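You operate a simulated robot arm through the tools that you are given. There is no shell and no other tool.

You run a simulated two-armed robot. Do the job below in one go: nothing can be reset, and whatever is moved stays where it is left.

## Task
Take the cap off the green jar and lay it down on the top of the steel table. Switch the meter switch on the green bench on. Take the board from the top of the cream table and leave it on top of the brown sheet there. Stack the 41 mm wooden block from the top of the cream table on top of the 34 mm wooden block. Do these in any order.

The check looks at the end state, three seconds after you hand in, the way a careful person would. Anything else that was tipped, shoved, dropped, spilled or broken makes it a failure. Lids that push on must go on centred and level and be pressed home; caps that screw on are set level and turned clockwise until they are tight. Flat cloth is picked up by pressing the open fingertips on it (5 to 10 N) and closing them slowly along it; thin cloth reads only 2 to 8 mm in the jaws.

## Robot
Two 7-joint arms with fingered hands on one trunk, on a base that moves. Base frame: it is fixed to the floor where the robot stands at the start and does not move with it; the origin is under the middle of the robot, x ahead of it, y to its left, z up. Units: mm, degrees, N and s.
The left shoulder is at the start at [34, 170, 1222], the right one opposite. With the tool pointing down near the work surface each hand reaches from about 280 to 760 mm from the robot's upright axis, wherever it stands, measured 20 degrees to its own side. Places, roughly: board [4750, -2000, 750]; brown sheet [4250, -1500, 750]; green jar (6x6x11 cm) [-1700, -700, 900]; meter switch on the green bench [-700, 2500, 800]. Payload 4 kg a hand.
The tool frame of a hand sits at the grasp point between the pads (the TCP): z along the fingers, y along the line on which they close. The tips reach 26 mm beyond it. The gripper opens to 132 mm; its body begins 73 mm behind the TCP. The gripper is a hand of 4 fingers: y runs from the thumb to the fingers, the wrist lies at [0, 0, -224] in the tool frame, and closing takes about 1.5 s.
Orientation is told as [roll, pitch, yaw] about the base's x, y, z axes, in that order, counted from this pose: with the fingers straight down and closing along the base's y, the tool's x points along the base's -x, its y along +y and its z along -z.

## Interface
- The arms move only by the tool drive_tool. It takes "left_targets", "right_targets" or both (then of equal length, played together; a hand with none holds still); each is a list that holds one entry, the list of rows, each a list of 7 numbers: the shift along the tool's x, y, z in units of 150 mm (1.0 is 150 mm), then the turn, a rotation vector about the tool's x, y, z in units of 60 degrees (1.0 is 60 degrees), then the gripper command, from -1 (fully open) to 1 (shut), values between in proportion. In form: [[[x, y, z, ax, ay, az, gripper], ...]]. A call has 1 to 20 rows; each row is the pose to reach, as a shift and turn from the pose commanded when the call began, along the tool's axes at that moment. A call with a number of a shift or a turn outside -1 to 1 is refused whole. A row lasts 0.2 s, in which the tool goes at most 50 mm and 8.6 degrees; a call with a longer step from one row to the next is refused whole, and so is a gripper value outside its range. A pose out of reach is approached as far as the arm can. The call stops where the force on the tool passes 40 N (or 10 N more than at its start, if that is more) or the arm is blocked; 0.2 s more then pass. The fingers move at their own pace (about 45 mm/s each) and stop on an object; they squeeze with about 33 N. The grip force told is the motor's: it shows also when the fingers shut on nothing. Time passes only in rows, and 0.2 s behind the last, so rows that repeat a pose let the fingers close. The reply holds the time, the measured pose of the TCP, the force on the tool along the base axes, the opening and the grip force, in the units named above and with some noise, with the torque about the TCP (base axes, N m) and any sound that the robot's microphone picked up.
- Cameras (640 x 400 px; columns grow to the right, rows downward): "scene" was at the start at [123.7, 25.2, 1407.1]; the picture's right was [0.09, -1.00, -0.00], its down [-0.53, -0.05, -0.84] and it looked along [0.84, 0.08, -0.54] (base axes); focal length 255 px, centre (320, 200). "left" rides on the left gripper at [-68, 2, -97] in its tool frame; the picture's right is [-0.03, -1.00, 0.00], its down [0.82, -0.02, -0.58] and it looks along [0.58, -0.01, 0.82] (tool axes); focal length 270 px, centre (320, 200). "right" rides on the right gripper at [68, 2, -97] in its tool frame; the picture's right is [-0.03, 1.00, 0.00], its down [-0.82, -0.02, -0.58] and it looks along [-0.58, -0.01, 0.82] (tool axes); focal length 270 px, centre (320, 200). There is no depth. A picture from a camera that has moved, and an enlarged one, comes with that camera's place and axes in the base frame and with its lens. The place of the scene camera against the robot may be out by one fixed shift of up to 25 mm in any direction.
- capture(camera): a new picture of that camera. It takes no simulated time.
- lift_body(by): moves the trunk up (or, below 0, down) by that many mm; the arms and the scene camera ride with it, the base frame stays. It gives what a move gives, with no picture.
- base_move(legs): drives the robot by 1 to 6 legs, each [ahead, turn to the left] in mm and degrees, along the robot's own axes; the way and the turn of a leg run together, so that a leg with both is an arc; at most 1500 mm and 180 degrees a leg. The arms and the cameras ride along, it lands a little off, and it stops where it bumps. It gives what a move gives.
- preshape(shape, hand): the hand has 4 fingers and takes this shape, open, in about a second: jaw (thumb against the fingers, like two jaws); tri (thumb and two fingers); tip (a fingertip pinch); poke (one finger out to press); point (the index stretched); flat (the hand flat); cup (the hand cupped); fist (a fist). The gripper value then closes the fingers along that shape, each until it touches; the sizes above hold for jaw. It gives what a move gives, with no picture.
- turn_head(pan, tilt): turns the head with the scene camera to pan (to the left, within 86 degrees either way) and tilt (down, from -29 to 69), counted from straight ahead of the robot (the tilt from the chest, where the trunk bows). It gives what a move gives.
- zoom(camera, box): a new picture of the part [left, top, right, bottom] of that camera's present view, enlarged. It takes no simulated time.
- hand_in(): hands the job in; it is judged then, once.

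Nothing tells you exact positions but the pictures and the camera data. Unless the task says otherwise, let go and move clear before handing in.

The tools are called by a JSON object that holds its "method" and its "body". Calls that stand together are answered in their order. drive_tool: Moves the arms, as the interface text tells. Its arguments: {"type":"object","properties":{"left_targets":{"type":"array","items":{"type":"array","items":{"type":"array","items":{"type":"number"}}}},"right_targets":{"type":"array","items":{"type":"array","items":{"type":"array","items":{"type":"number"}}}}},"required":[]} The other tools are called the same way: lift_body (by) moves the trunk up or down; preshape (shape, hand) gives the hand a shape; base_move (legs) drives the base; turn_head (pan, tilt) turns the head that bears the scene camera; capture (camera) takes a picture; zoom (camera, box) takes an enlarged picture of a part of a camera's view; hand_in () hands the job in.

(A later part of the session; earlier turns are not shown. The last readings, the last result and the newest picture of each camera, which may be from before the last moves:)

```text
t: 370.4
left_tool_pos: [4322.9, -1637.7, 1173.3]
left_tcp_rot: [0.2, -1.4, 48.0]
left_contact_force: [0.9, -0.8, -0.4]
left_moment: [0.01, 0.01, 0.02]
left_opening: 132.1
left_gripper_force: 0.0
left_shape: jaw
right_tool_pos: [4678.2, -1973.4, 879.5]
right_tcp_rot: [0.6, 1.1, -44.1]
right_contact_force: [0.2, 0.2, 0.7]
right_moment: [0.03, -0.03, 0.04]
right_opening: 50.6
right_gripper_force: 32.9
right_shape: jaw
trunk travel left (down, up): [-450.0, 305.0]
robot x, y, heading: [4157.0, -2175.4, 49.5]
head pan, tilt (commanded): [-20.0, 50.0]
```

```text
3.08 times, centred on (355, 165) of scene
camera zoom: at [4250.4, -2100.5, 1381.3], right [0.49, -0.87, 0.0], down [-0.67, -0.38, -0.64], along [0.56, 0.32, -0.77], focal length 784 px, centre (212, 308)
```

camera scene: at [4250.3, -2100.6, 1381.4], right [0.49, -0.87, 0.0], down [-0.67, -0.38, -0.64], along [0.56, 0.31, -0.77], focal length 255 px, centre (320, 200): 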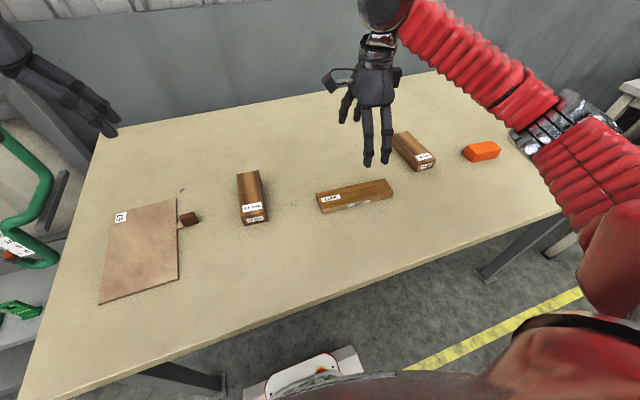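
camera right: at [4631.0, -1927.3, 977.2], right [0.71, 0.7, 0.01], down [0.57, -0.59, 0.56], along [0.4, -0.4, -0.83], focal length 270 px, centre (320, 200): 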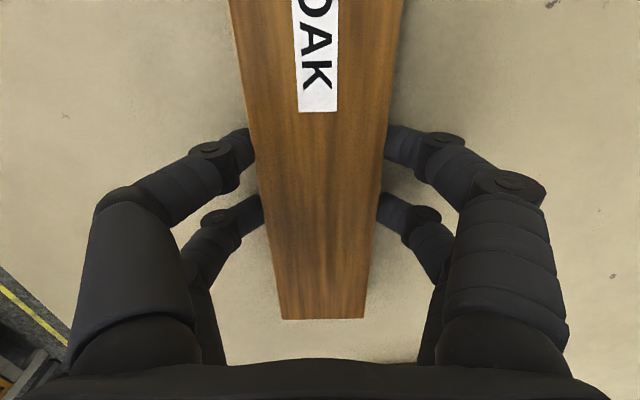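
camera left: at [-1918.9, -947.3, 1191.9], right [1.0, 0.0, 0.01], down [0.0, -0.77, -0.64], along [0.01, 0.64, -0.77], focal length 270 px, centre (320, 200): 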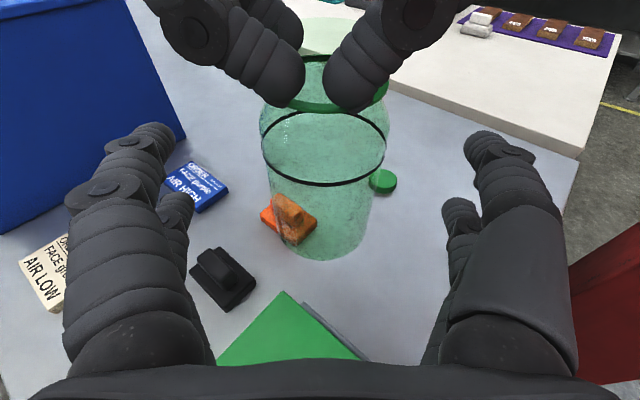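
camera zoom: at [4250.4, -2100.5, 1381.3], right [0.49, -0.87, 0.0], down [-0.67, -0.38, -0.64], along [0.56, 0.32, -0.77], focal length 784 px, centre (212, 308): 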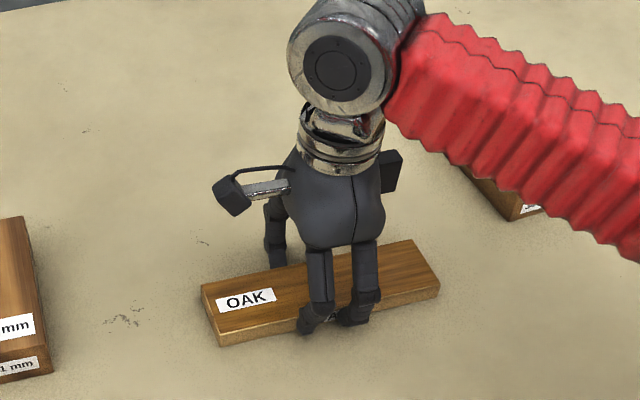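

The board is held. I lift it 150 mm and check.

{"method": "drive_tool", "body": {"right_targets": [[[0, 0, -0.05, 0, 0, 0, 1], [0, 0, -0.2, 0, 0, 0, 1], [0, 0, -0.4, 0, 0, 0, 1], [0, 0, -0.6, 0, 0, 0, 1], [0, 0, -0.8, 0, 0, 0, 1], [0, 0, -1.0, 0, 0, 0, 1]]]}}

{"method": "capture", "body": {"camera": "right"}}

{"method": "turn_head", "body": {"pan": 15, "tilt": 45}}

{"method": "capture", "body": {"camera": "scene"}}

```text
t: 371.8
left_tool_pos: [4322.6, -1637.9, 1172.9]
left_tcp_rot: [0.2, -1.4, 48.1]
left_contact_force: [0.6, 0.5, -0.6]
left_moment: [0.01, 0.02, -0.03]
left_opening: 131.9
left_gripper_force: 0.2
left_shape: jaw
right_tool_pos: [4677.1, -1975.0, 1029.9]
right_tcp_rot: [0.6, 1.0, -44.1]
right_contact_force: [0.0, -1.2, -1.6]
right_moment: [0.01, 0.0, 0.01]
right_opening: 50.7
right_gripper_force: 33.0
right_shape: jaw
trunk travel left (down, up): [-450.0, 305.0]
robot x, y, heading: [4155.9, -2174.4, 49.2]
head pan, tilt (commanded): [-20.0, 50.0]
```

```text
taken
camera right: at [4630.8, -1930.3, 1127.9], right [0.71, 0.7, 0.01], down [0.57, -0.59, 0.56], along [0.4, -0.4, -0.83], focal length 270 px, centre (320, 200)
```

right: 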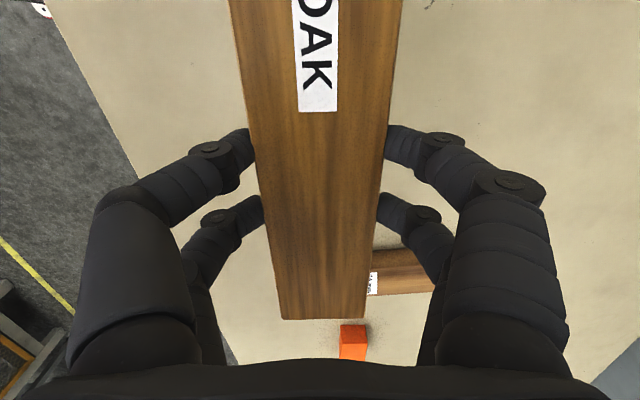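

```text
t: 372.9
left_tool_pos: [4324.4, -1637.7, 1173.9]
left_tcp_rot: [0.1, -1.5, 48.0]
left_contact_force: [-0.3, -0.3, 0.6]
left_moment: [-0.02, -0.03, 0.02]
left_opening: 132.0
left_gripper_force: 0.0
left_shape: jaw
right_tool_pos: [4678.0, -1976.1, 1029.8]
right_tcp_rot: [0.6, 1.1, -44.1]
right_contact_force: [-0.4, -0.5, -1.4]
right_moment: [0.03, -0.01, 0.01]
right_opening: 50.5
right_gripper_force: 33.0
right_shape: jaw
trunk travel left (down, up): [-450.0, 305.0]
robot x, y, heading: [4158.6, -2172.9, 49.5]
head pan, tilt (commanded): [15.0, 45.0]
```

```text
taken
camera scene: at [4218.5, -2065.0, 1388.2], right [0.9, -0.43, 0.0], down [-0.31, -0.64, -0.71], along [0.31, 0.64, -0.71], focal length 255 px, centre (320, 200)
```

scene: 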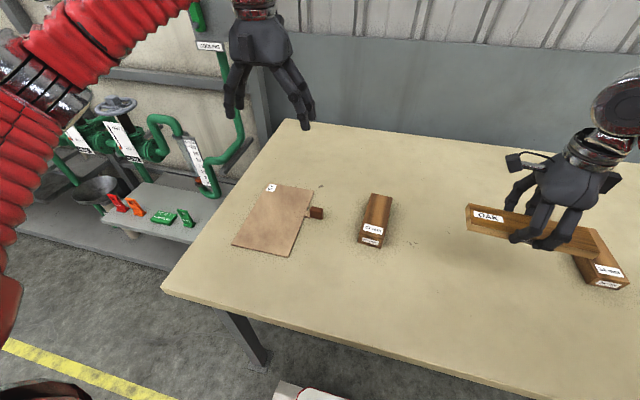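

The board is clear of the table. I pull the left hand in a bit and turn the robot left so that the brown sheet comes in front of the right hand.

{"method": "drive_tool", "body": {"left_targets": [[[0.15, -0.2, 0, 0, 0, 0, -1], [0.3, -0.4, 0, 0, 0, 0, -1], [0.45, -0.6, 0, 0, 0, 0, -1], [0.6, -0.8, 0, 0, 0, 0, -1]]]}}

{"method": "base_move", "body": {"legs": [[0, 28]]}}

{"method": "turn_head", "body": {"pan": 0, "tilt": 50}}

{"method": "capture", "body": {"camera": "scene"}}

{"method": "zoom", "body": {"camera": "scene", "box": [240, 130, 440, 280]}}

```text
t: 373.9
left_tool_pos: [4352.4, -1787.2, 1170.9]
left_tcp_rot: [0.3, -1.4, 48.1]
left_contact_force: [1.0, -0.9, 0.5]
left_moment: [0.0, 0.0, 0.0]
left_opening: 132.1
left_gripper_force: 0.1
left_shape: jaw
right_tool_pos: [4677.5, -1976.1, 1030.9]
right_tcp_rot: [0.6, 1.1, -44.0]
right_contact_force: [0.4, 0.8, -1.8]
right_moment: [0.03, 0.01, 0.0]
right_opening: 50.4
right_gripper_force: 33.0
right_shape: jaw
trunk travel left (down, up): [-450.0, 305.0]
robot x, y, heading: [4159.1, -2175.9, 49.2]
head pan, tilt (commanded): [15.0, 45.0]
```

```text
t: 375.8
left_tool_pos: [4146.6, -1742.2, 1170.0]
left_tcp_rot: [0.2, -1.5, 76.1]
left_contact_force: [-0.6, 0.3, -1.1]
left_moment: [-0.03, 0.0, 0.0]
left_opening: 132.1
left_gripper_force: 0.0
left_shape: jaw
right_tool_pos: [4521.7, -1757.1, 1028.5]
right_tcp_rot: [0.6, 1.1, -16.1]
right_contact_force: [0.1, -0.5, -1.7]
right_moment: [0.02, 0.04, 0.04]
right_opening: 50.1
right_gripper_force: 32.9
right_shape: jaw
trunk travel left (down, up): [-450.0, 305.0]
robot x, y, heading: [4186.9, -2188.0, 77.6]
head pan, tilt (commanded): [15.0, 45.0]
```

```text
t: 376.6
left_tool_pos: [4148.0, -1744.4, 1171.3]
left_tcp_rot: [0.3, -1.4, 76.0]
left_contact_force: [0.1, -0.6, -0.2]
left_moment: [0.0, 0.04, 0.01]
left_opening: 131.8
left_gripper_force: 0.1
left_shape: jaw
right_tool_pos: [4524.0, -1758.5, 1029.1]
right_tcp_rot: [0.5, 1.1, -16.1]
right_contact_force: [1.0, 0.4, -1.4]
right_moment: [-0.01, 0.04, 0.01]
right_opening: 50.6
right_gripper_force: 33.0
right_shape: jaw
trunk travel left (down, up): [-450.0, 305.0]
robot x, y, heading: [4188.3, -2185.7, 77.4]
head pan, tilt (commanded): [0.0, 50.0]
```

```text
taken
camera scene: at [4217.6, -2066.3, 1381.4], right [0.98, -0.21, 0.0], down [-0.17, -0.75, -0.64], along [0.14, 0.63, -0.77], focal length 255 px, centre (320, 200)
```

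scene: 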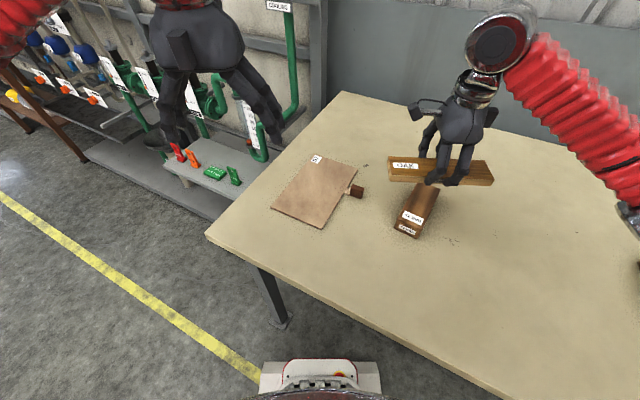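

```text
2.67 times, centred on (340, 205) of scene
camera zoom: at [4217.6, -2066.3, 1381.4], right [0.98, -0.21, 0.0], down [-0.17, -0.75, -0.64], along [0.14, 0.63, -0.77], focal length 680 px, centre (267, 187)
```

zoom: 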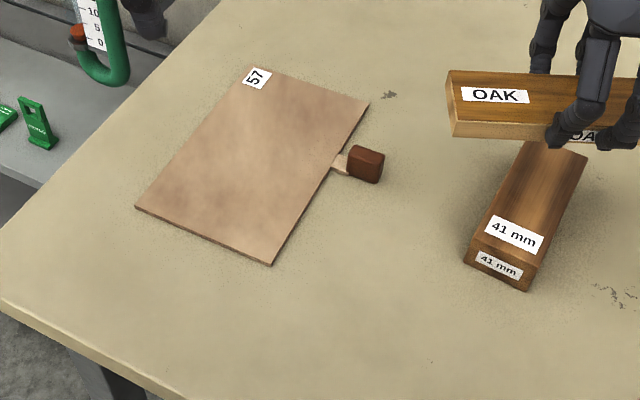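

The sheet is straight ahead now; its long axis runs along heading ~50°. I carry the board over it while turning it parallel to the sheet.

{"method": "drive_tool", "body": {"right_targets": [[[0.16, 0.063, 0, 0, 0, -0.11, 1], [0.32, 0.126, 0, 0, 0, -0.22, 1], [0.48, 0.189, 0, 0, 0, -0.33, 1], [0.64, 0.252, 0, 0, 0, -0.44, 1], [0.81, 0.315, 0, 0, 0, -0.55, 1]]]}}

{"method": "capture", "body": {"camera": "right"}}

```text
t: 377.8
left_tool_pos: [4144.7, -1743.5, 1171.2]
left_tcp_rot: [0.2, -1.5, 76.1]
left_contact_force: [-0.8, 0.7, -0.7]
left_moment: [-0.04, -0.03, -0.02]
left_opening: 132.2
left_gripper_force: 0.1
left_shape: jaw
right_tool_pos: [4416.9, -1679.0, 1033.3]
right_tcp_rot: [1.0, 0.5, 16.9]
right_contact_force: [-0.4, -0.5, -1.4]
right_moment: [-0.01, 0.0, -0.01]
right_opening: 50.3
right_gripper_force: 33.3
right_shape: jaw
trunk travel left (down, up): [-450.0, 305.0]
robot x, y, heading: [4189.5, -2186.7, 77.5]
head pan, tilt (commanded): [0.0, 50.0]
```

```text
taken
camera right: at [4353.1, -1700.2, 1131.0], right [-0.27, 0.96, 0.02], down [0.79, 0.21, 0.57], along [0.54, 0.17, -0.82], focal length 270 px, centre (320, 200)
```

right: 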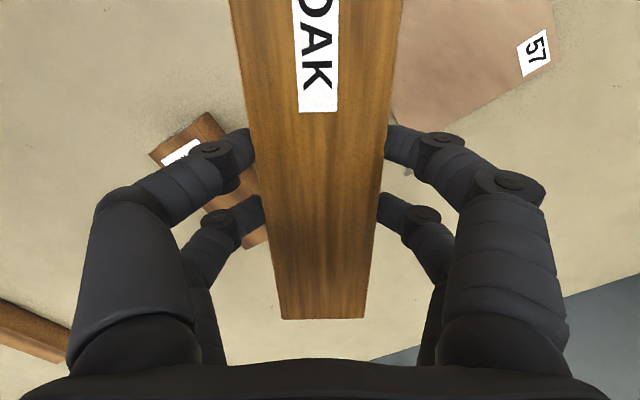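

Continue the turn and the move to the sheet's centre.

{"method": "drive_tool", "body": {"right_targets": [[[0.1, 0.136, 0, 0, 0, -0.11, 1], [0.2, 0.272, 0, 0, 0, -0.22, 1], [0.3, 0.41, 0, 0, 0, -0.33, 1], [0.4, 0.545, 0, 0, 0, -0.44, 1], [0.497, 0.681, 0, 0, 0, -0.545, 1], [0.497, 0.681, 0, 0, 0, -0.545, 1]]]}}

{"method": "capture", "body": {"camera": "right"}}

{"method": "capture", "body": {"camera": "scene"}}

{"method": "capture", "body": {"camera": "left"}}

```text
t: 379.2
left_tool_pos: [4146.3, -1742.7, 1171.2]
left_tcp_rot: [0.2, -1.5, 76.1]
left_contact_force: [0.3, -0.7, -0.5]
left_moment: [-0.02, 0.03, 0.0]
left_opening: 132.2
left_gripper_force: 0.1
left_shape: jaw
right_tool_pos: [4317.0, -1601.9, 1036.2]
right_tcp_rot: [1.2, -0.1, 49.7]
right_contact_force: [-0.3, -0.8, -1.2]
right_moment: [0.02, 0.01, 0.01]
right_opening: 50.2
right_gripper_force: 32.9
right_shape: jaw
trunk travel left (down, up): [-450.0, 305.0]
robot x, y, heading: [4184.4, -2186.6, 77.4]
head pan, tilt (commanded): [0.0, 50.0]
```

```text
taken
camera right: at [4273.0, -1656.9, 1131.7], right [-0.75, 0.67, 0.02], down [0.55, 0.6, 0.58], along [0.37, 0.44, -0.82], focal length 270 px, centre (320, 200)
```

right: 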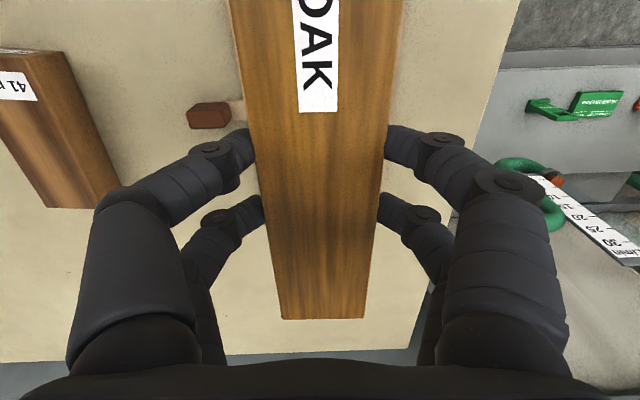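

```text
taken
camera scene: at [4216.1, -2065.7, 1381.3], right [0.98, -0.22, 0.0], down [-0.17, -0.75, -0.64], along [0.14, 0.63, -0.77], focal length 255 px, centre (320, 200)
```

scene: 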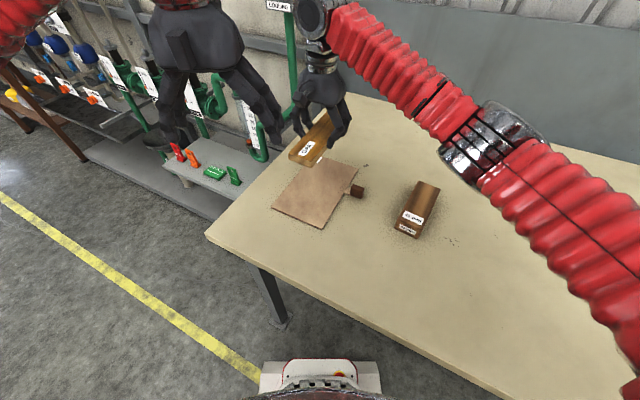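

```text
taken
camera left: at [4160.8, -1679.8, 1269.3], right [0.98, -0.22, 0.0], down [-0.18, -0.81, 0.56], along [-0.12, -0.54, -0.83], focal length 270 px, centre (320, 200)
```

left: 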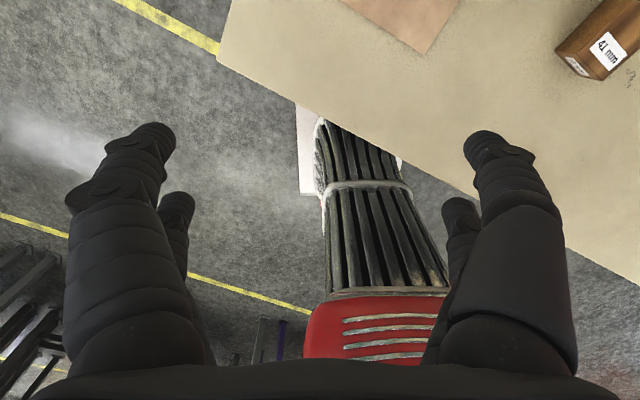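

The board is parallel above the sheet; using both cameras the sheet's centre is at about (4311, −1606). I adjust slightly, level the hand and lower.

{"method": "drive_tool", "body": {"right_targets": [[[0.02, 0.03, 0.1, 0.006, 0.007, 0, 1], [0.047, 0.06, 0.3, 0.013, 0.015, 0, 1], [0.047, 0.06, 0.5, 0.013, 0.015, 0, 1], [0.047, 0.06, 0.7, 0.013, 0.015, 0, 1], [0.047, 0.06, 0.85, 0.013, 0.015, 0, 1], [0.047, 0.06, 0.92, 0.013, 0.015, 0, 1]]]}}

{"method": "zoom", "body": {"camera": "scene", "box": [230, 100, 400, 250]}}

```text
t: 380.6
left_tool_pos: [4146.5, -1742.6, 1170.4]
left_tcp_rot: [0.2, -1.5, 76.1]
left_contact_force: [-0.2, 0.7, -0.2]
left_moment: [0.01, 0.0, -0.03]
left_opening: 131.8
left_gripper_force: 0.1
left_shape: jaw
right_tool_pos: [4303.3, -1598.7, 898.8]
right_tcp_rot: [0.5, 0.7, 49.6]
right_contact_force: [-0.2, 0.2, -1.8]
right_moment: [0.01, 0.02, -0.01]
right_opening: 50.5
right_gripper_force: 32.6
right_shape: jaw
trunk travel left (down, up): [-450.0, 305.0]
robot x, y, heading: [4185.8, -2180.5, 77.7]
head pan, tilt (commanded): [0.0, 50.0]
```

```text
2.67 times, centred on (315, 175) of scene
camera zoom: at [4215.5, -2065.4, 1381.3], right [0.98, -0.21, 0.0], down [-0.16, -0.75, -0.64], along [0.14, 0.63, -0.77], focal length 680 px, centre (333, 267)
```

zoom: 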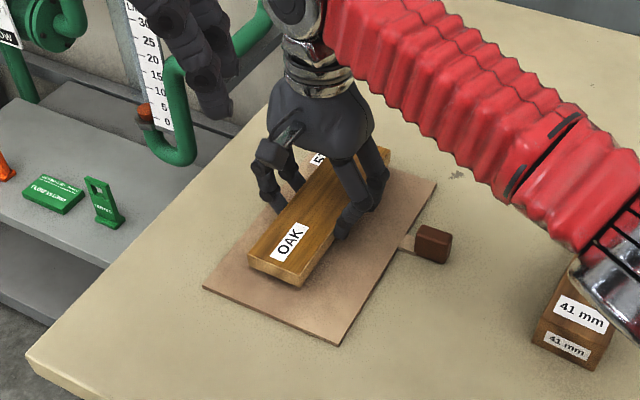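

The board hovers about 17 mm above the sheet, well inside its outline. I lower it the rest in small steps.

{"method": "drive_tool", "body": {"right_targets": [[[0, 0, 0.03, 0, 0, 0, 1], [0, 0, 0.06, 0, 0, 0, 1], [0, 0, 0.09, 0, 0, 0, 1]]]}}

{"method": "drive_tool", "body": {"right_targets": [[[0, 0, 0.01, 0, 0, 0, 1], [0, 0, 0.02, 0, 0, 0, 1], [0, 0, 0.03, 0, 0, 0, 1]]]}}

```text
t: 381.4
left_tool_pos: [4145.4, -1742.8, 1171.4]
left_tcp_rot: [0.2, -1.5, 76.1]
left_contact_force: [1.2, -0.4, -0.6]
left_moment: [0.05, 0.01, -0.02]
left_opening: 132.2
left_gripper_force: 0.0
left_shape: jaw
right_tool_pos: [4302.4, -1600.9, 885.2]
right_tcp_rot: [0.4, 0.7, 49.6]
right_contact_force: [1.4, 0.5, 1.2]
right_moment: [-0.11, 0.01, -0.01]
right_opening: 50.7
right_gripper_force: 33.4
right_shape: jaw
trunk travel left (down, up): [-450.0, 305.0]
robot x, y, heading: [4190.4, -2186.8, 77.8]
head pan, tilt (commanded): [0.0, 50.0]
```

```text
t: 382.2
left_tool_pos: [4145.2, -1744.6, 1171.9]
left_tcp_rot: [0.2, -1.5, 76.2]
left_contact_force: [-0.1, -0.5, 0.5]
left_moment: [0.02, -0.03, 0.0]
left_opening: 132.1
left_gripper_force: 0.1
left_shape: jaw
right_tool_pos: [4303.1, -1600.9, 883.8]
right_tcp_rot: [0.7, 0.5, 49.6]
right_contact_force: [2.9, 1.1, 27.0]
right_moment: [-0.21, -0.08, 0.03]
right_opening: 50.9
right_gripper_force: 33.3
right_shape: jaw
trunk travel left (down, up): [-450.0, 305.0]
robot x, y, heading: [4186.9, -2187.8, 77.6]
head pan, tilt (commanded): [0.0, 50.0]
```

It rests on the sheet. I ease the press, open a little and rise straight up.

{"method": "drive_tool", "body": {"right_targets": [[[0, 0, -0.015, 0, 0, 0, 1], [0, 0, -0.02, 0, 0, 0, 0.6], [0, 0, -0.02, 0, 0, 0, 0.2], [0, 0, -0.02, 0, 0, 0, 0.0], [0, 0, -0.02, 0, 0, 0, -0.15], [0, 0, -0.02, 0, 0, 0, -0.15], [0, 0, -0.12, 0, 0, 0, -0.15], [0, 0, -0.3, 0, 0, 0, -0.15], [0, 0, -0.6, 0, 0, 0, -0.15], [0, 0, -0.9, 0, 0, 0, -0.15]]]}}

{"method": "zoom", "body": {"camera": "scene", "box": [230, 100, 400, 250]}}

{"method": "capture", "body": {"camera": "right"}}

```text
t: 384.4
left_tool_pos: [4144.7, -1744.6, 1171.6]
left_tcp_rot: [0.2, -1.4, 76.1]
left_contact_force: [0.3, 0.8, -0.3]
left_moment: [0.0, -0.01, 0.02]
left_opening: 131.9
left_gripper_force: 0.1
left_shape: jaw
right_tool_pos: [4305.5, -1600.7, 1015.8]
right_tcp_rot: [0.4, 0.6, 49.8]
right_contact_force: [-0.6, 0.9, -0.6]
right_moment: [0.0, -0.06, 0.02]
right_opening: 75.6
right_gripper_force: 0.0
right_shape: jaw
trunk travel left (down, up): [-450.0, 305.0]
robot x, y, heading: [4186.9, -2189.0, 77.8]
head pan, tilt (commanded): [0.0, 50.0]
```

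```text
2.67 times, centred on (315, 175) of scene
camera zoom: at [4215.9, -2066.0, 1381.4], right [0.98, -0.21, 0.0], down [-0.16, -0.75, -0.64], along [0.14, 0.63, -0.77], focal length 680 px, centre (333, 267)
```

zoom: 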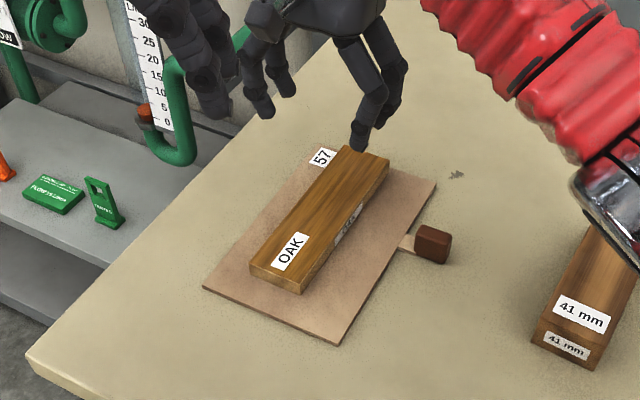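

```text
taken
camera right: at [4262.3, -1652.2, 1113.4], right [-0.75, 0.67, 0.01], down [0.55, 0.61, 0.57], along [0.37, 0.43, -0.82], focal length 270 px, centre (320, 200)
```

right: 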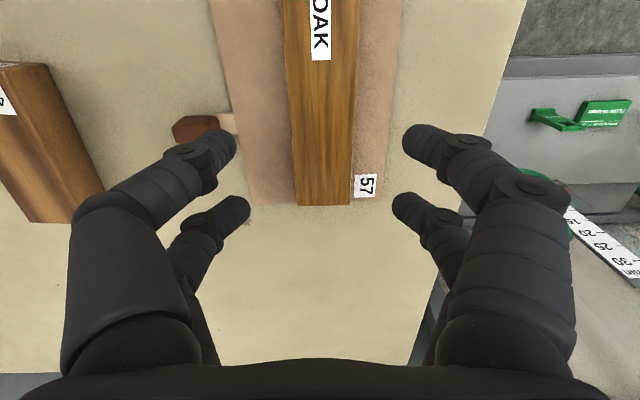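

The OAK board lies on the brown sheet and nothing else moved. Next, the 41 mm block: I move the right hand over it.

{"method": "drive_tool", "body": {"right_targets": [[[-0.03, -0.2, -0.1, 0, 0, 0, -1], [-0.07, -0.4, -0.15, 0, 0, 0, -1], [-0.11, -0.6, -0.15, 0, 0, 0, -1], [-0.15, -0.78, -0.15, 0, 0, 0, -1], [-0.185, -0.91, -0.15, 0, 0, 0, -1]]]}}

{"method": "drive_tool", "body": {"right_targets": [[[-0.04, -0.2, 0, 0, 0, 0, -1], [-0.08, -0.4, 0, 0, 0, 0, -1], [-0.12, -0.6, 0, 0, 0, 0, -1], [-0.16, -0.78, 0, 0, 0, 0, -1], [-0.185, -0.88, 0, 0, 0, 0, -1], [-0.185, -0.88, 0, 0, 0, 0, -1]]]}}

{"method": "capture", "body": {"camera": "right"}}

{"method": "turn_head", "body": {"pan": -30, "tilt": 50}}

{"method": "capture", "body": {"camera": "scene"}}

```text
t: 385.6
left_tool_pos: [4145.1, -1742.9, 1170.1]
left_tcp_rot: [0.2, -1.5, 76.0]
left_contact_force: [-0.3, 0.6, 0.2]
left_moment: [-0.03, -0.01, -0.05]
left_opening: 131.8
left_gripper_force: 0.1
left_shape: jaw
right_tool_pos: [4428.8, -1666.8, 1036.7]
right_tcp_rot: [0.5, 0.8, 49.6]
right_contact_force: [0.7, -0.1, 0.4]
right_moment: [-0.02, 0.03, 0.01]
right_opening: 131.8
right_gripper_force: 0.2
right_shape: jaw
trunk travel left (down, up): [-450.0, 305.0]
robot x, y, heading: [4189.7, -2185.4, 78.0]
head pan, tilt (commanded): [0.0, 50.0]
```

```text
t: 387.0
left_tool_pos: [4145.0, -1742.5, 1170.4]
left_tcp_rot: [0.2, -1.5, 76.1]
left_contact_force: [0.2, 0.6, 0.0]
left_moment: [-0.02, 0.02, -0.04]
left_opening: 131.8
left_gripper_force: 0.0
left_shape: jaw
right_tool_pos: [4545.6, -1731.1, 1034.6]
right_tcp_rot: [0.5, 0.7, 49.6]
right_contact_force: [0.2, 0.5, -0.6]
right_moment: [0.03, 0.01, 0.01]
right_opening: 131.8
right_gripper_force: 0.1
right_shape: jaw
trunk travel left (down, up): [-450.0, 305.0]
robot x, y, heading: [4186.1, -2184.6, 77.4]
head pan, tilt (commanded): [0.0, 50.0]
```

```text
taken
camera right: at [4502.7, -1783.4, 1132.8], right [-0.75, 0.67, 0.01], down [0.55, 0.61, 0.57], along [0.37, 0.43, -0.82], focal length 270 px, centre (320, 200)
```

right: 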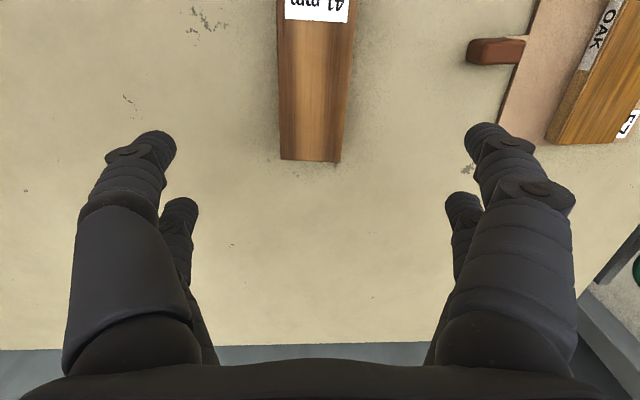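

```text
t: 387.9
left_tool_pos: [4145.3, -1742.8, 1170.6]
left_tcp_rot: [0.3, -1.3, 76.1]
left_contact_force: [-0.5, -0.5, 0.4]
left_moment: [-0.02, -0.01, -0.01]
left_opening: 131.8
left_gripper_force: 0.2
left_shape: jaw
right_tool_pos: [4546.3, -1731.2, 1035.9]
right_tcp_rot: [0.5, 0.8, 49.6]
right_contact_force: [-1.0, -0.1, 0.5]
right_moment: [0.02, -0.03, 0.05]
right_opening: 131.9
right_gripper_force: 0.0
right_shape: jaw
trunk travel left (down, up): [-450.0, 305.0]
robot x, y, heading: [4190.2, -2184.3, 77.9]
head pan, tilt (commanded): [-30.0, 50.0]
```

```text
taken
camera scene: at [4250.9, -2084.0, 1381.3], right [0.74, -0.67, 0.0], down [-0.52, -0.57, -0.64], along [0.43, 0.47, -0.77], focal length 255 px, centre (320, 200)
```

scene: 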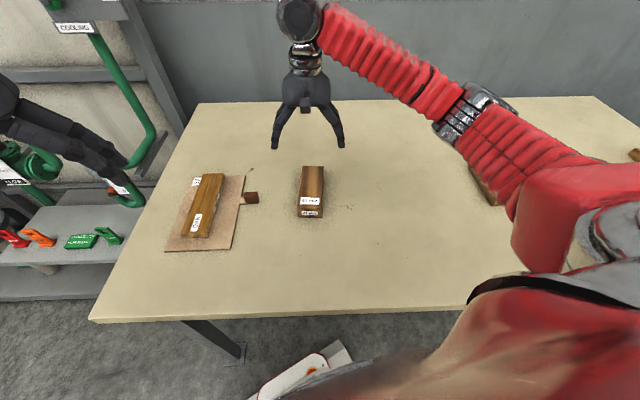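

The 41 mm block lies slightly rotated under the hand. I align with it, centre over it and go down around it.

{"method": "drive_tool", "body": {"right_targets": [[[0.05, -0.01, 0.2, 0, 0, 0.03, -1], [0.107, -0.025, 0.4, 0, 0, 0.068, -1], [0.107, -0.025, 0.55, 0, 0, 0.068, -1], [0.107, -0.025, 0.6, 0, 0, 0.068, -1], [0.107, -0.025, 0.6, 0, 0, 0.068, -1]]]}}

{"method": "capture", "body": {"camera": "right"}}

{"method": "zoom", "body": {"camera": "scene", "box": [240, 100, 400, 240]}}

```text
t: 389.1
left_tool_pos: [4144.7, -1742.8, 1170.3]
left_tcp_rot: [0.2, -1.4, 76.0]
left_contact_force: [-0.2, -0.2, -1.3]
left_moment: [-0.01, 0.01, 0.03]
left_opening: 132.2
left_gripper_force: 0.0
left_shape: jaw
right_tool_pos: [4537.7, -1747.4, 945.4]
right_tcp_rot: [0.4, 0.8, 45.6]
right_contact_force: [-0.4, 0.5, -0.7]
right_moment: [-0.02, 0.0, -0.01]
right_opening: 131.6
right_gripper_force: 0.0
right_shape: jaw
trunk travel left (down, up): [-450.0, 305.0]
robot x, y, heading: [4189.6, -2186.4, 77.6]
head pan, tilt (commanded): [-30.0, 50.0]
```

```text
taken
camera right: at [4490.6, -1795.4, 1042.2], right [-0.7, 0.72, 0.01], down [0.59, 0.57, 0.57], along [0.4, 0.4, -0.82], focal length 270 px, centre (320, 200)
```

right: 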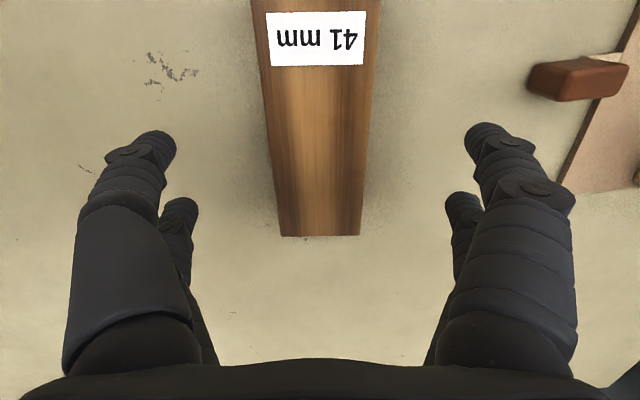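

```text
2.86 times, centred on (320, 170) of scene
camera zoom: at [4251.0, -2084.1, 1381.3], right [0.74, -0.67, 0.0], down [-0.52, -0.57, -0.64], along [0.43, 0.47, -0.77], focal length 728 px, centre (320, 286)
```

zoom: 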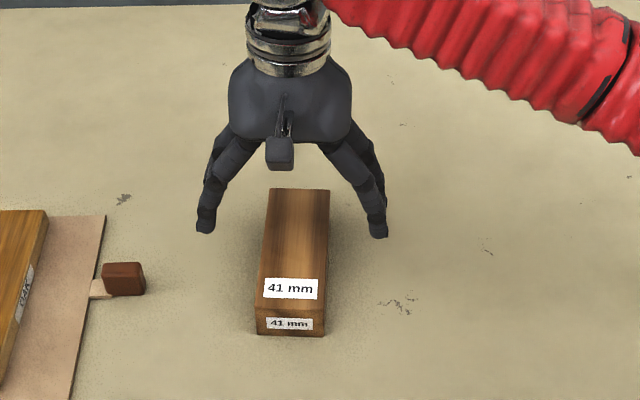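

The block is well aligned. I lower the last 62 mm and close.

{"method": "drive_tool", "body": {"right_targets": [[[0, 0, 0.15, 0, 0, 0, -1], [0, 0, 0.3, 0, 0, 0, -1], [0, 0, 0.4, 0, 0, 0, -1], [0, 0, 0.42, 0, 0, 0, -1], [0, 0, 0.42, 0, 0, 0, -0.6], [0, 0, 0.42, 0, 0, 0, -0.2], [0, 0, 0.42, 0, 0, 0, 0.1], [0, 0, 0.42, 0, 0, 0, 0.4], [0, 0, 0.42, 0, 0, 0, 0.7], [0, 0, 0.42, 0, 0, 0, 1], [0, 0, 0.42, 0, 0, 0, 1], [0, 0, 0.42, 0, 0, 0, 1]]]}}

{"method": "capture", "body": {"camera": "right"}}

{"method": "zoom", "body": {"camera": "scene", "box": [240, 100, 400, 240]}}

```text
t: 391.7
left_tool_pos: [4145.4, -1742.6, 1170.7]
left_tcp_rot: [0.2, -1.5, 76.1]
left_contact_force: [-0.5, -0.3, 0.6]
left_moment: [0.01, 0.01, -0.02]
left_opening: 132.0
left_gripper_force: 0.1
left_shape: jaw
right_tool_pos: [4536.4, -1747.5, 882.5]
right_tcp_rot: [0.5, 0.9, 45.5]
right_contact_force: [0.1, 0.0, 0.1]
right_moment: [-0.05, -0.01, 0.01]
right_opening: 52.5
right_gripper_force: 33.1
right_shape: jaw
trunk travel left (down, up): [-450.0, 305.0]
robot x, y, heading: [4185.6, -2185.5, 77.7]
head pan, tilt (commanded): [-30.0, 50.0]
```

```text
taken
camera right: at [4488.8, -1795.5, 979.6], right [-0.7, 0.72, 0.01], down [0.59, 0.57, 0.57], along [0.4, 0.4, -0.82], focal length 270 px, centre (320, 200)
```

right: 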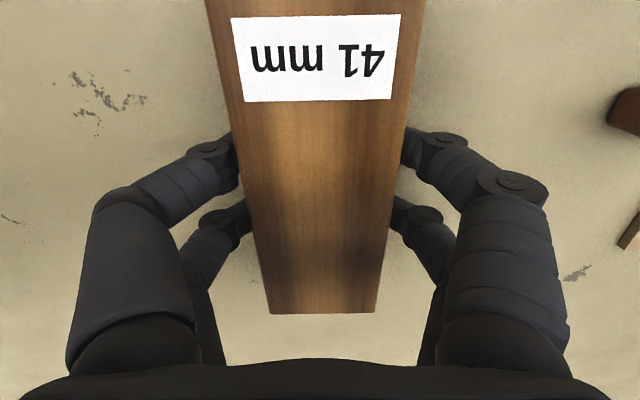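

```text
2.86 times, centred on (320, 170) of scene
camera zoom: at [4251.0, -2083.9, 1381.3], right [0.74, -0.67, 0.0], down [-0.52, -0.57, -0.64], along [0.43, 0.47, -0.77], focal length 728 px, centre (320, 286)
```

zoom: 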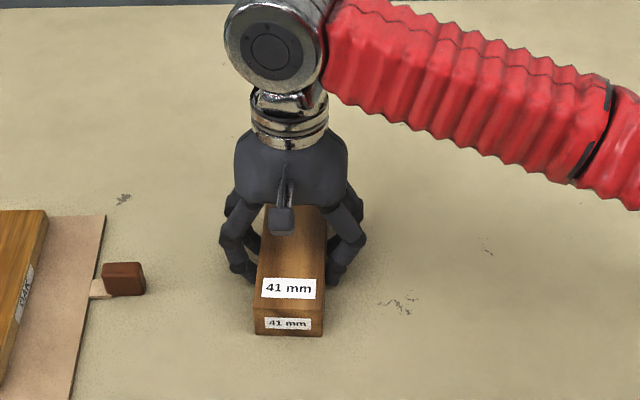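

The block is gripped. I lift it and then shift the robot to the right along the table by backing out at an angle.

{"method": "drive_tool", "body": {"right_targets": [[[0, 0, -0.05, 0, 0, 0, 1], [0, 0, -0.2, 0, 0, 0, 1], [0, 0, -0.4, 0, 0, 0, 1], [0, 0, -0.6, 0, 0, 0, 1], [0, 0, -0.8, 0, 0, 0, 1], [0, 0, -1.0, 0, 0, 0, 1]]]}}

{"method": "base_move", "body": {"legs": [[0, 17]]}}

{"method": "base_move", "body": {"legs": [[-480, 0]]}}

{"method": "capture", "body": {"camera": "scene"}}

```text
t: 393.1
left_tool_pos: [4144.9, -1742.1, 1171.2]
left_tcp_rot: [0.2, -1.4, 76.2]
left_contact_force: [-0.5, 0.3, -0.4]
left_moment: [0.0, 0.0, 0.0]
left_opening: 131.9
left_gripper_force: 0.1
left_shape: jaw
right_tool_pos: [4540.0, -1747.0, 1033.4]
right_tcp_rot: [0.3, 0.8, 45.6]
right_contact_force: [0.2, -0.6, -2.3]
right_moment: [-0.01, -0.02, 0.0]
right_opening: 52.6
right_gripper_force: 33.5
right_shape: jaw
trunk travel left (down, up): [-450.0, 305.0]
robot x, y, heading: [4189.2, -2184.2, 77.7]
head pan, tilt (commanded): [-30.0, 50.0]
```

```text
t: 394.6
left_tool_pos: [4016.2, -1774.2, 1170.2]
left_tcp_rot: [0.2, -1.4, 93.1]
left_contact_force: [0.0, -0.1, 0.8]
left_moment: [-0.01, 0.01, 0.04]
left_opening: 132.1
left_gripper_force: 0.0
left_shape: jaw
right_tool_pos: [4395.7, -1663.3, 1032.6]
right_tcp_rot: [0.4, 0.7, 62.6]
right_contact_force: [0.0, -0.3, -2.4]
right_moment: [-0.01, -0.03, 0.02]
right_opening: 52.5
right_gripper_force: 33.3
right_shape: jaw
trunk travel left (down, up): [-450.0, 305.0]
robot x, y, heading: [4204.2, -2185.0, 94.7]
head pan, tilt (commanded): [-30.0, 50.0]
```

```text
t: 397.5
left_tool_pos: [4057.1, -2254.2, 1171.0]
left_tcp_rot: [0.2, -1.5, 93.0]
left_contact_force: [-0.5, -0.3, 0.4]
left_moment: [0.03, 0.03, 0.03]
left_opening: 132.0
left_gripper_force: 0.0
left_shape: jaw
right_tool_pos: [4435.8, -2145.0, 1033.4]
right_tcp_rot: [0.4, 0.8, 62.5]
right_contact_force: [0.9, -0.3, -2.1]
right_moment: [0.06, -0.01, 0.02]
right_opening: 52.7
right_gripper_force: 32.9
right_shape: jaw
trunk travel left (down, up): [-450.0, 305.0]
robot x, y, heading: [4245.7, -2664.5, 94.7]
head pan, tilt (commanded): [-30.0, 50.0]
```

```text
taken
camera scene: at [4281.1, -2550.5, 1381.4], right [0.9, -0.43, 0.0], down [-0.33, -0.69, -0.64], along [0.28, 0.58, -0.77], focal length 255 px, centre (320, 200)
```

scene: 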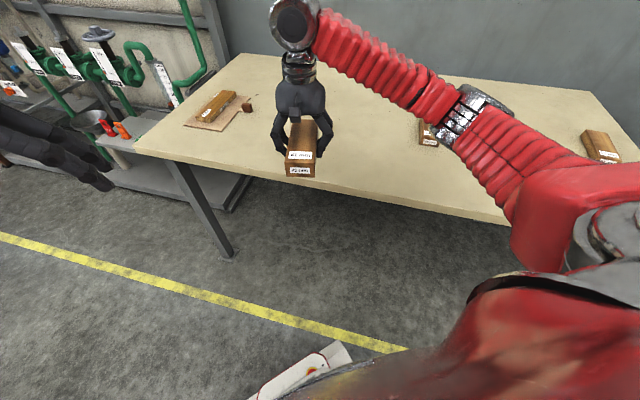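

I'm now about 340 mm further right. I turn back to face the table and go forward again.

{"method": "base_move", "body": {"legs": [[0, -23]]}}

{"method": "base_move", "body": {"legs": [[0, -22]]}}

{"method": "turn_head", "body": {"pan": -10, "tilt": 40}}

{"method": "capture", "body": {"camera": "scene"}}

```text
t: 399.2
left_tool_pos: [4236.0, -2209.5, 1171.8]
left_tcp_rot: [0.2, -1.4, 70.0]
left_contact_force: [0.5, 0.4, -0.1]
left_moment: [-0.01, -0.02, -0.01]
left_opening: 132.0
left_gripper_force: 0.0
left_shape: jaw
right_tool_pos: [4626.0, -2258.5, 1034.2]
right_tcp_rot: [0.4, 0.8, 39.3]
right_contact_force: [0.0, -0.1, -1.5]
right_moment: [-0.01, -0.03, 0.02]
right_opening: 52.5
right_gripper_force: 33.3
right_shape: jaw
trunk travel left (down, up): [-450.0, 305.0]
robot x, y, heading: [4221.4, -2654.4, 71.4]
head pan, tilt (commanded): [-30.0, 50.0]
```

```text
t: 400.9
left_tool_pos: [4400.0, -2247.2, 1172.1]
left_tcp_rot: [0.3, -1.4, 48.0]
left_contact_force: [0.8, 0.2, 0.0]
left_moment: [0.01, -0.04, -0.01]
left_opening: 132.1
left_gripper_force: 0.0
left_shape: jaw
right_tool_pos: [4746.1, -2436.4, 1033.7]
right_tcp_rot: [0.3, 0.8, 17.3]
right_contact_force: [0.0, -0.2, -2.5]
right_moment: [0.05, -0.04, 0.01]
right_opening: 52.5
right_gripper_force: 32.9
right_shape: jaw
trunk travel left (down, up): [-450.0, 305.0]
robot x, y, heading: [4205.9, -2642.0, 50.1]
head pan, tilt (commanded): [-30.0, 50.0]
```

```text
t: 401.7
left_tool_pos: [4398.9, -2246.8, 1172.5]
left_tcp_rot: [0.3, -1.4, 48.1]
left_contact_force: [0.1, 0.6, -1.3]
left_moment: [-0.02, -0.04, -0.01]
left_opening: 132.0
left_gripper_force: 0.1
left_shape: jaw
right_tool_pos: [4744.2, -2436.9, 1034.1]
right_tcp_rot: [0.3, 0.8, 17.4]
right_contact_force: [-1.1, 0.8, -1.2]
right_moment: [-0.01, -0.02, -0.03]
right_opening: 52.3
right_gripper_force: 33.4
right_shape: jaw
trunk travel left (down, up): [-450.0, 305.0]
robot x, y, heading: [4203.3, -2635.9, 50.2]
head pan, tilt (commanded): [-10.0, 40.0]
```

```text
taken
camera scene: at [4293.9, -2544.7, 1395.5], right [0.64, -0.77, 0.0], down [-0.49, -0.41, -0.77], along [0.59, 0.49, -0.64], focal length 255 px, centre (320, 200)
```

scene: 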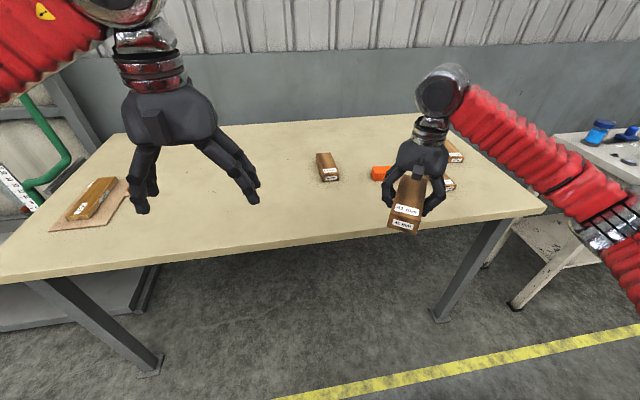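

The 34 mm block is ahead-right. I drive forward 330 mm to bring it into reach.

{"method": "base_move", "body": {"legs": [[330, 0]]}}

{"method": "turn_head", "body": {"pan": -20, "tilt": 50}}

{"method": "capture", "body": {"camera": "scene"}}

{"method": "capture", "body": {"camera": "right"}}

```text
t: 403.9
left_tool_pos: [4611.1, -1995.2, 1172.1]
left_tcp_rot: [0.2, -1.5, 48.1]
left_contact_force: [0.4, 0.4, 0.4]
left_moment: [0.0, 0.04, -0.03]
left_opening: 132.0
left_gripper_force: 0.0
left_shape: jaw
right_tool_pos: [4956.5, -2186.3, 1033.1]
right_tcp_rot: [0.4, 0.9, 17.5]
right_contact_force: [-0.3, -0.2, -3.0]
right_moment: [0.03, 0.01, -0.03]
right_opening: 52.1
right_gripper_force: 33.1
right_shape: jaw
trunk travel left (down, up): [-450.0, 305.0]
robot x, y, heading: [4420.3, -2390.6, 49.7]
head pan, tilt (commanded): [-10.0, 40.0]
```

```text
t: 404.6
left_tool_pos: [4610.1, -1996.1, 1173.3]
left_tcp_rot: [0.2, -1.5, 48.0]
left_contact_force: [-0.2, -0.1, 0.8]
left_moment: [-0.01, -0.02, 0.01]
left_opening: 131.7
left_gripper_force: 0.0
left_shape: jaw
right_tool_pos: [4955.0, -2186.3, 1034.4]
right_tcp_rot: [0.4, 0.8, 17.5]
right_contact_force: [-0.9, 0.2, -2.1]
right_moment: [0.0, 0.0, 0.0]
right_opening: 52.1
right_gripper_force: 33.1
right_shape: jaw
trunk travel left (down, up): [-450.0, 305.0]
robot x, y, heading: [4413.6, -2389.9, 50.0]
head pan, tilt (commanded): [-20.0, 50.0]
```

```text
taken
camera scene: at [4506.3, -2311.3, 1381.4], right [0.5, -0.87, 0.0], down [-0.66, -0.38, -0.64], along [0.56, 0.32, -0.77], focal length 255 px, centre (320, 200)
```

scene: 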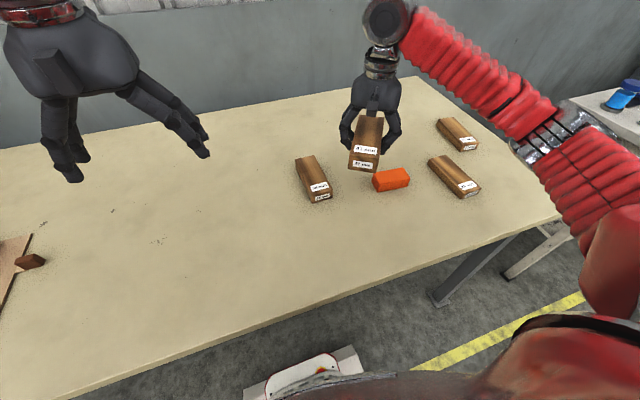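

```text
taken
camera right: at [4891.6, -2207.2, 1132.3], right [-0.27, 0.96, 0.01], down [0.79, 0.22, 0.57], along [0.54, 0.16, -0.82], focal length 270 px, centre (320, 200)
```

right: 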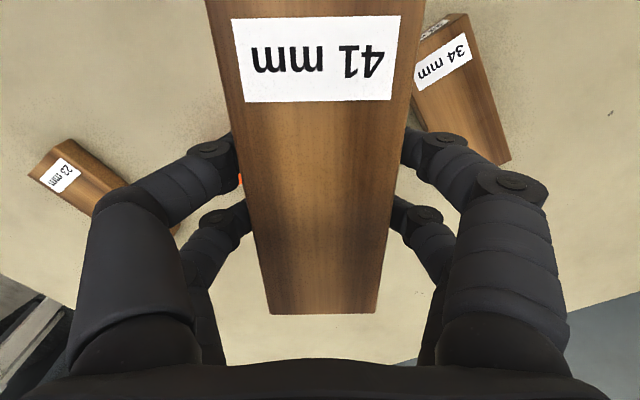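

I see the 34 mm block left of the orange one, plus two other wooden blocks. I zoom to confirm the labels.

{"method": "zoom", "body": {"camera": "scene", "box": [270, 100, 490, 220]}}

{"method": "zoom", "body": {"camera": "scene", "box": [280, 140, 350, 210]}}

{"method": "zoom", "body": {"camera": "right", "box": [400, 0, 520, 170]}}

```text
2.91 times, centred on (380, 160) of scene
camera zoom: at [4506.3, -2311.3, 1381.4], right [0.5, -0.87, 0.0], down [-0.66, -0.38, -0.64], along [0.56, 0.32, -0.77], focal length 742 px, centre (146, 316)
```

zoom: 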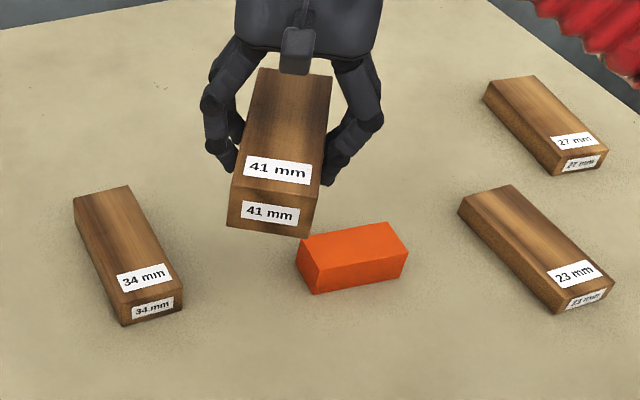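

```text
5.71 times, centred on (315, 175) of scene
camera zoom: at [4506.3, -2311.3, 1381.4], right [0.5, -0.87, 0.0], down [-0.66, -0.38, -0.64], along [0.56, 0.32, -0.77], focal length 1457 px, centre (349, 343)
```

zoom: 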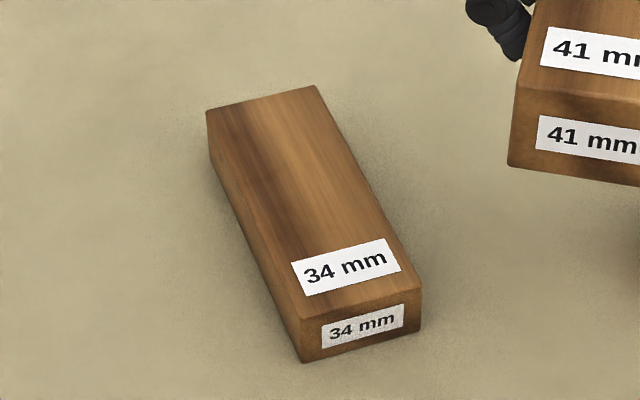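

```text
2.35 times, centred on (460, 85) of right
camera zoom: at [4891.6, -2207.2, 1132.3], right [-0.27, 0.96, 0.01], down [0.79, 0.22, 0.57], along [0.54, 0.16, -0.82], focal length 636 px, centre (-9, 471)
```

zoom: 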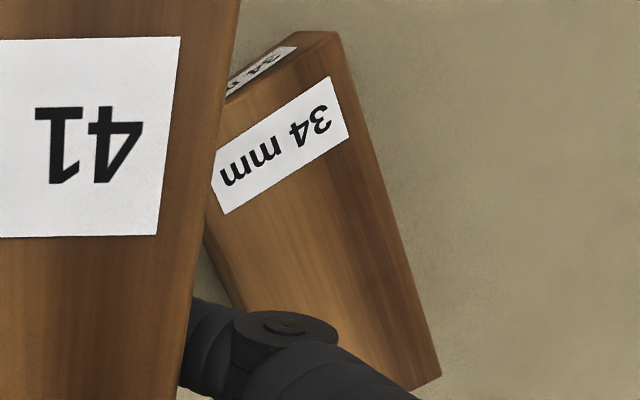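

All labels are clear: 34 mm is my target. I carry the 41 mm block over it, turning it parallel (its axis is at about 50°).

{"method": "drive_tool", "body": {"right_targets": [[[-0.028, 0.17, 0, 0, 0, -0.11, 1], [-0.056, 0.35, 0, 0, 0, -0.22, 1], [-0.084, 0.53, 0, 0, 0, -0.33, 1], [-0.112, 0.7, 0, 0, 0, -0.44, 1], [-0.14, 0.88, 0, 0, 0, -0.547, 1], [-0.14, 0.88, 0, 0, 0, -0.547, 1]]]}}

{"method": "capture", "body": {"camera": "scene"}}

{"method": "zoom", "body": {"camera": "scene", "box": [250, 90, 390, 220]}}

{"method": "capture", "body": {"camera": "right"}}

```text
t: 406.0
left_tool_pos: [4610.5, -1997.4, 1173.3]
left_tcp_rot: [0.1, -1.5, 48.0]
left_contact_force: [0.2, 0.3, -0.3]
left_moment: [0.04, -0.05, 0.02]
left_opening: 131.9
left_gripper_force: 0.1
left_shape: jaw
right_tool_pos: [4935.8, -2055.6, 1035.3]
right_tcp_rot: [0.8, 0.6, 50.1]
right_contact_force: [-0.6, 0.6, -2.2]
right_moment: [0.0, -0.02, -0.01]
right_opening: 52.4
right_gripper_force: 33.3
right_shape: jaw
trunk travel left (down, up): [-450.0, 305.0]
robot x, y, heading: [4414.6, -2392.3, 50.0]
head pan, tilt (commanded): [-20.0, 50.0]
```

```text
taken
camera scene: at [4506.7, -2311.7, 1381.3], right [0.5, -0.87, 0.0], down [-0.66, -0.38, -0.64], along [0.56, 0.32, -0.77], focal length 255 px, centre (320, 200)
```

scene: 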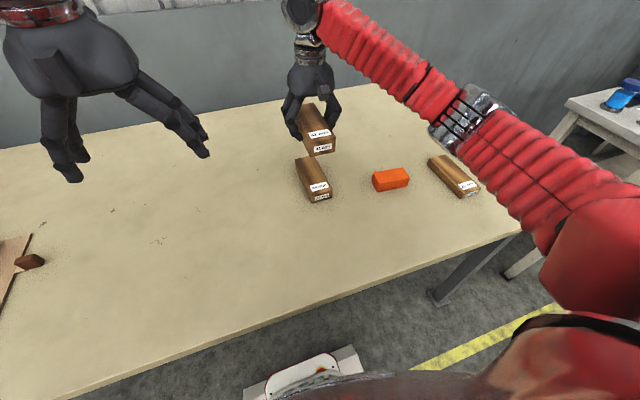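

```text
3.08 times, centred on (320, 155) of scene
camera zoom: at [4506.7, -2311.7, 1381.3], right [0.5, -0.87, 0.0], down [-0.66, -0.38, -0.64], along [0.56, 0.32, -0.77], focal length 784 px, centre (320, 338)
```

zoom: 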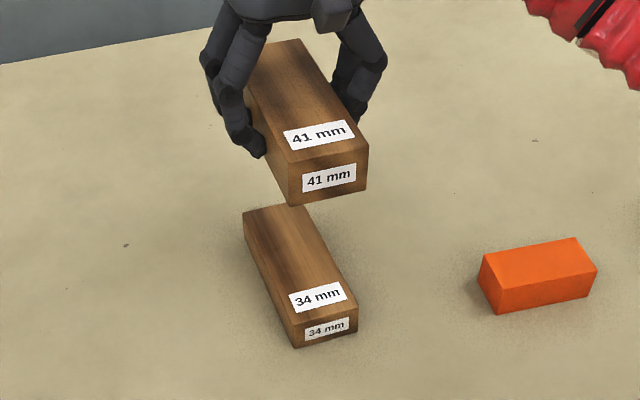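

```text
taken
camera right: at [4892.8, -2108.5, 1134.0], right [-0.75, 0.66, 0.01], down [0.55, 0.61, 0.57], along [0.37, 0.44, -0.82], focal length 270 px, centre (320, 200)
```

right: 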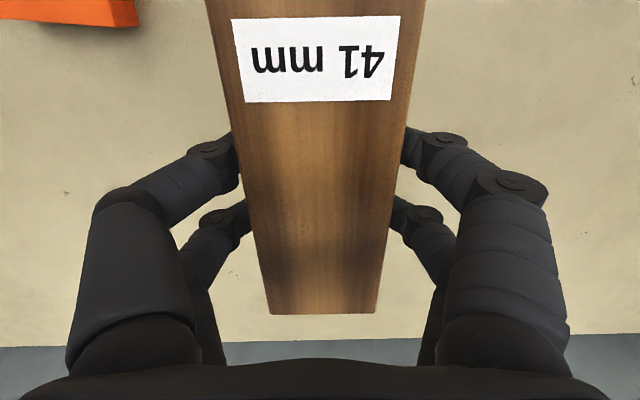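

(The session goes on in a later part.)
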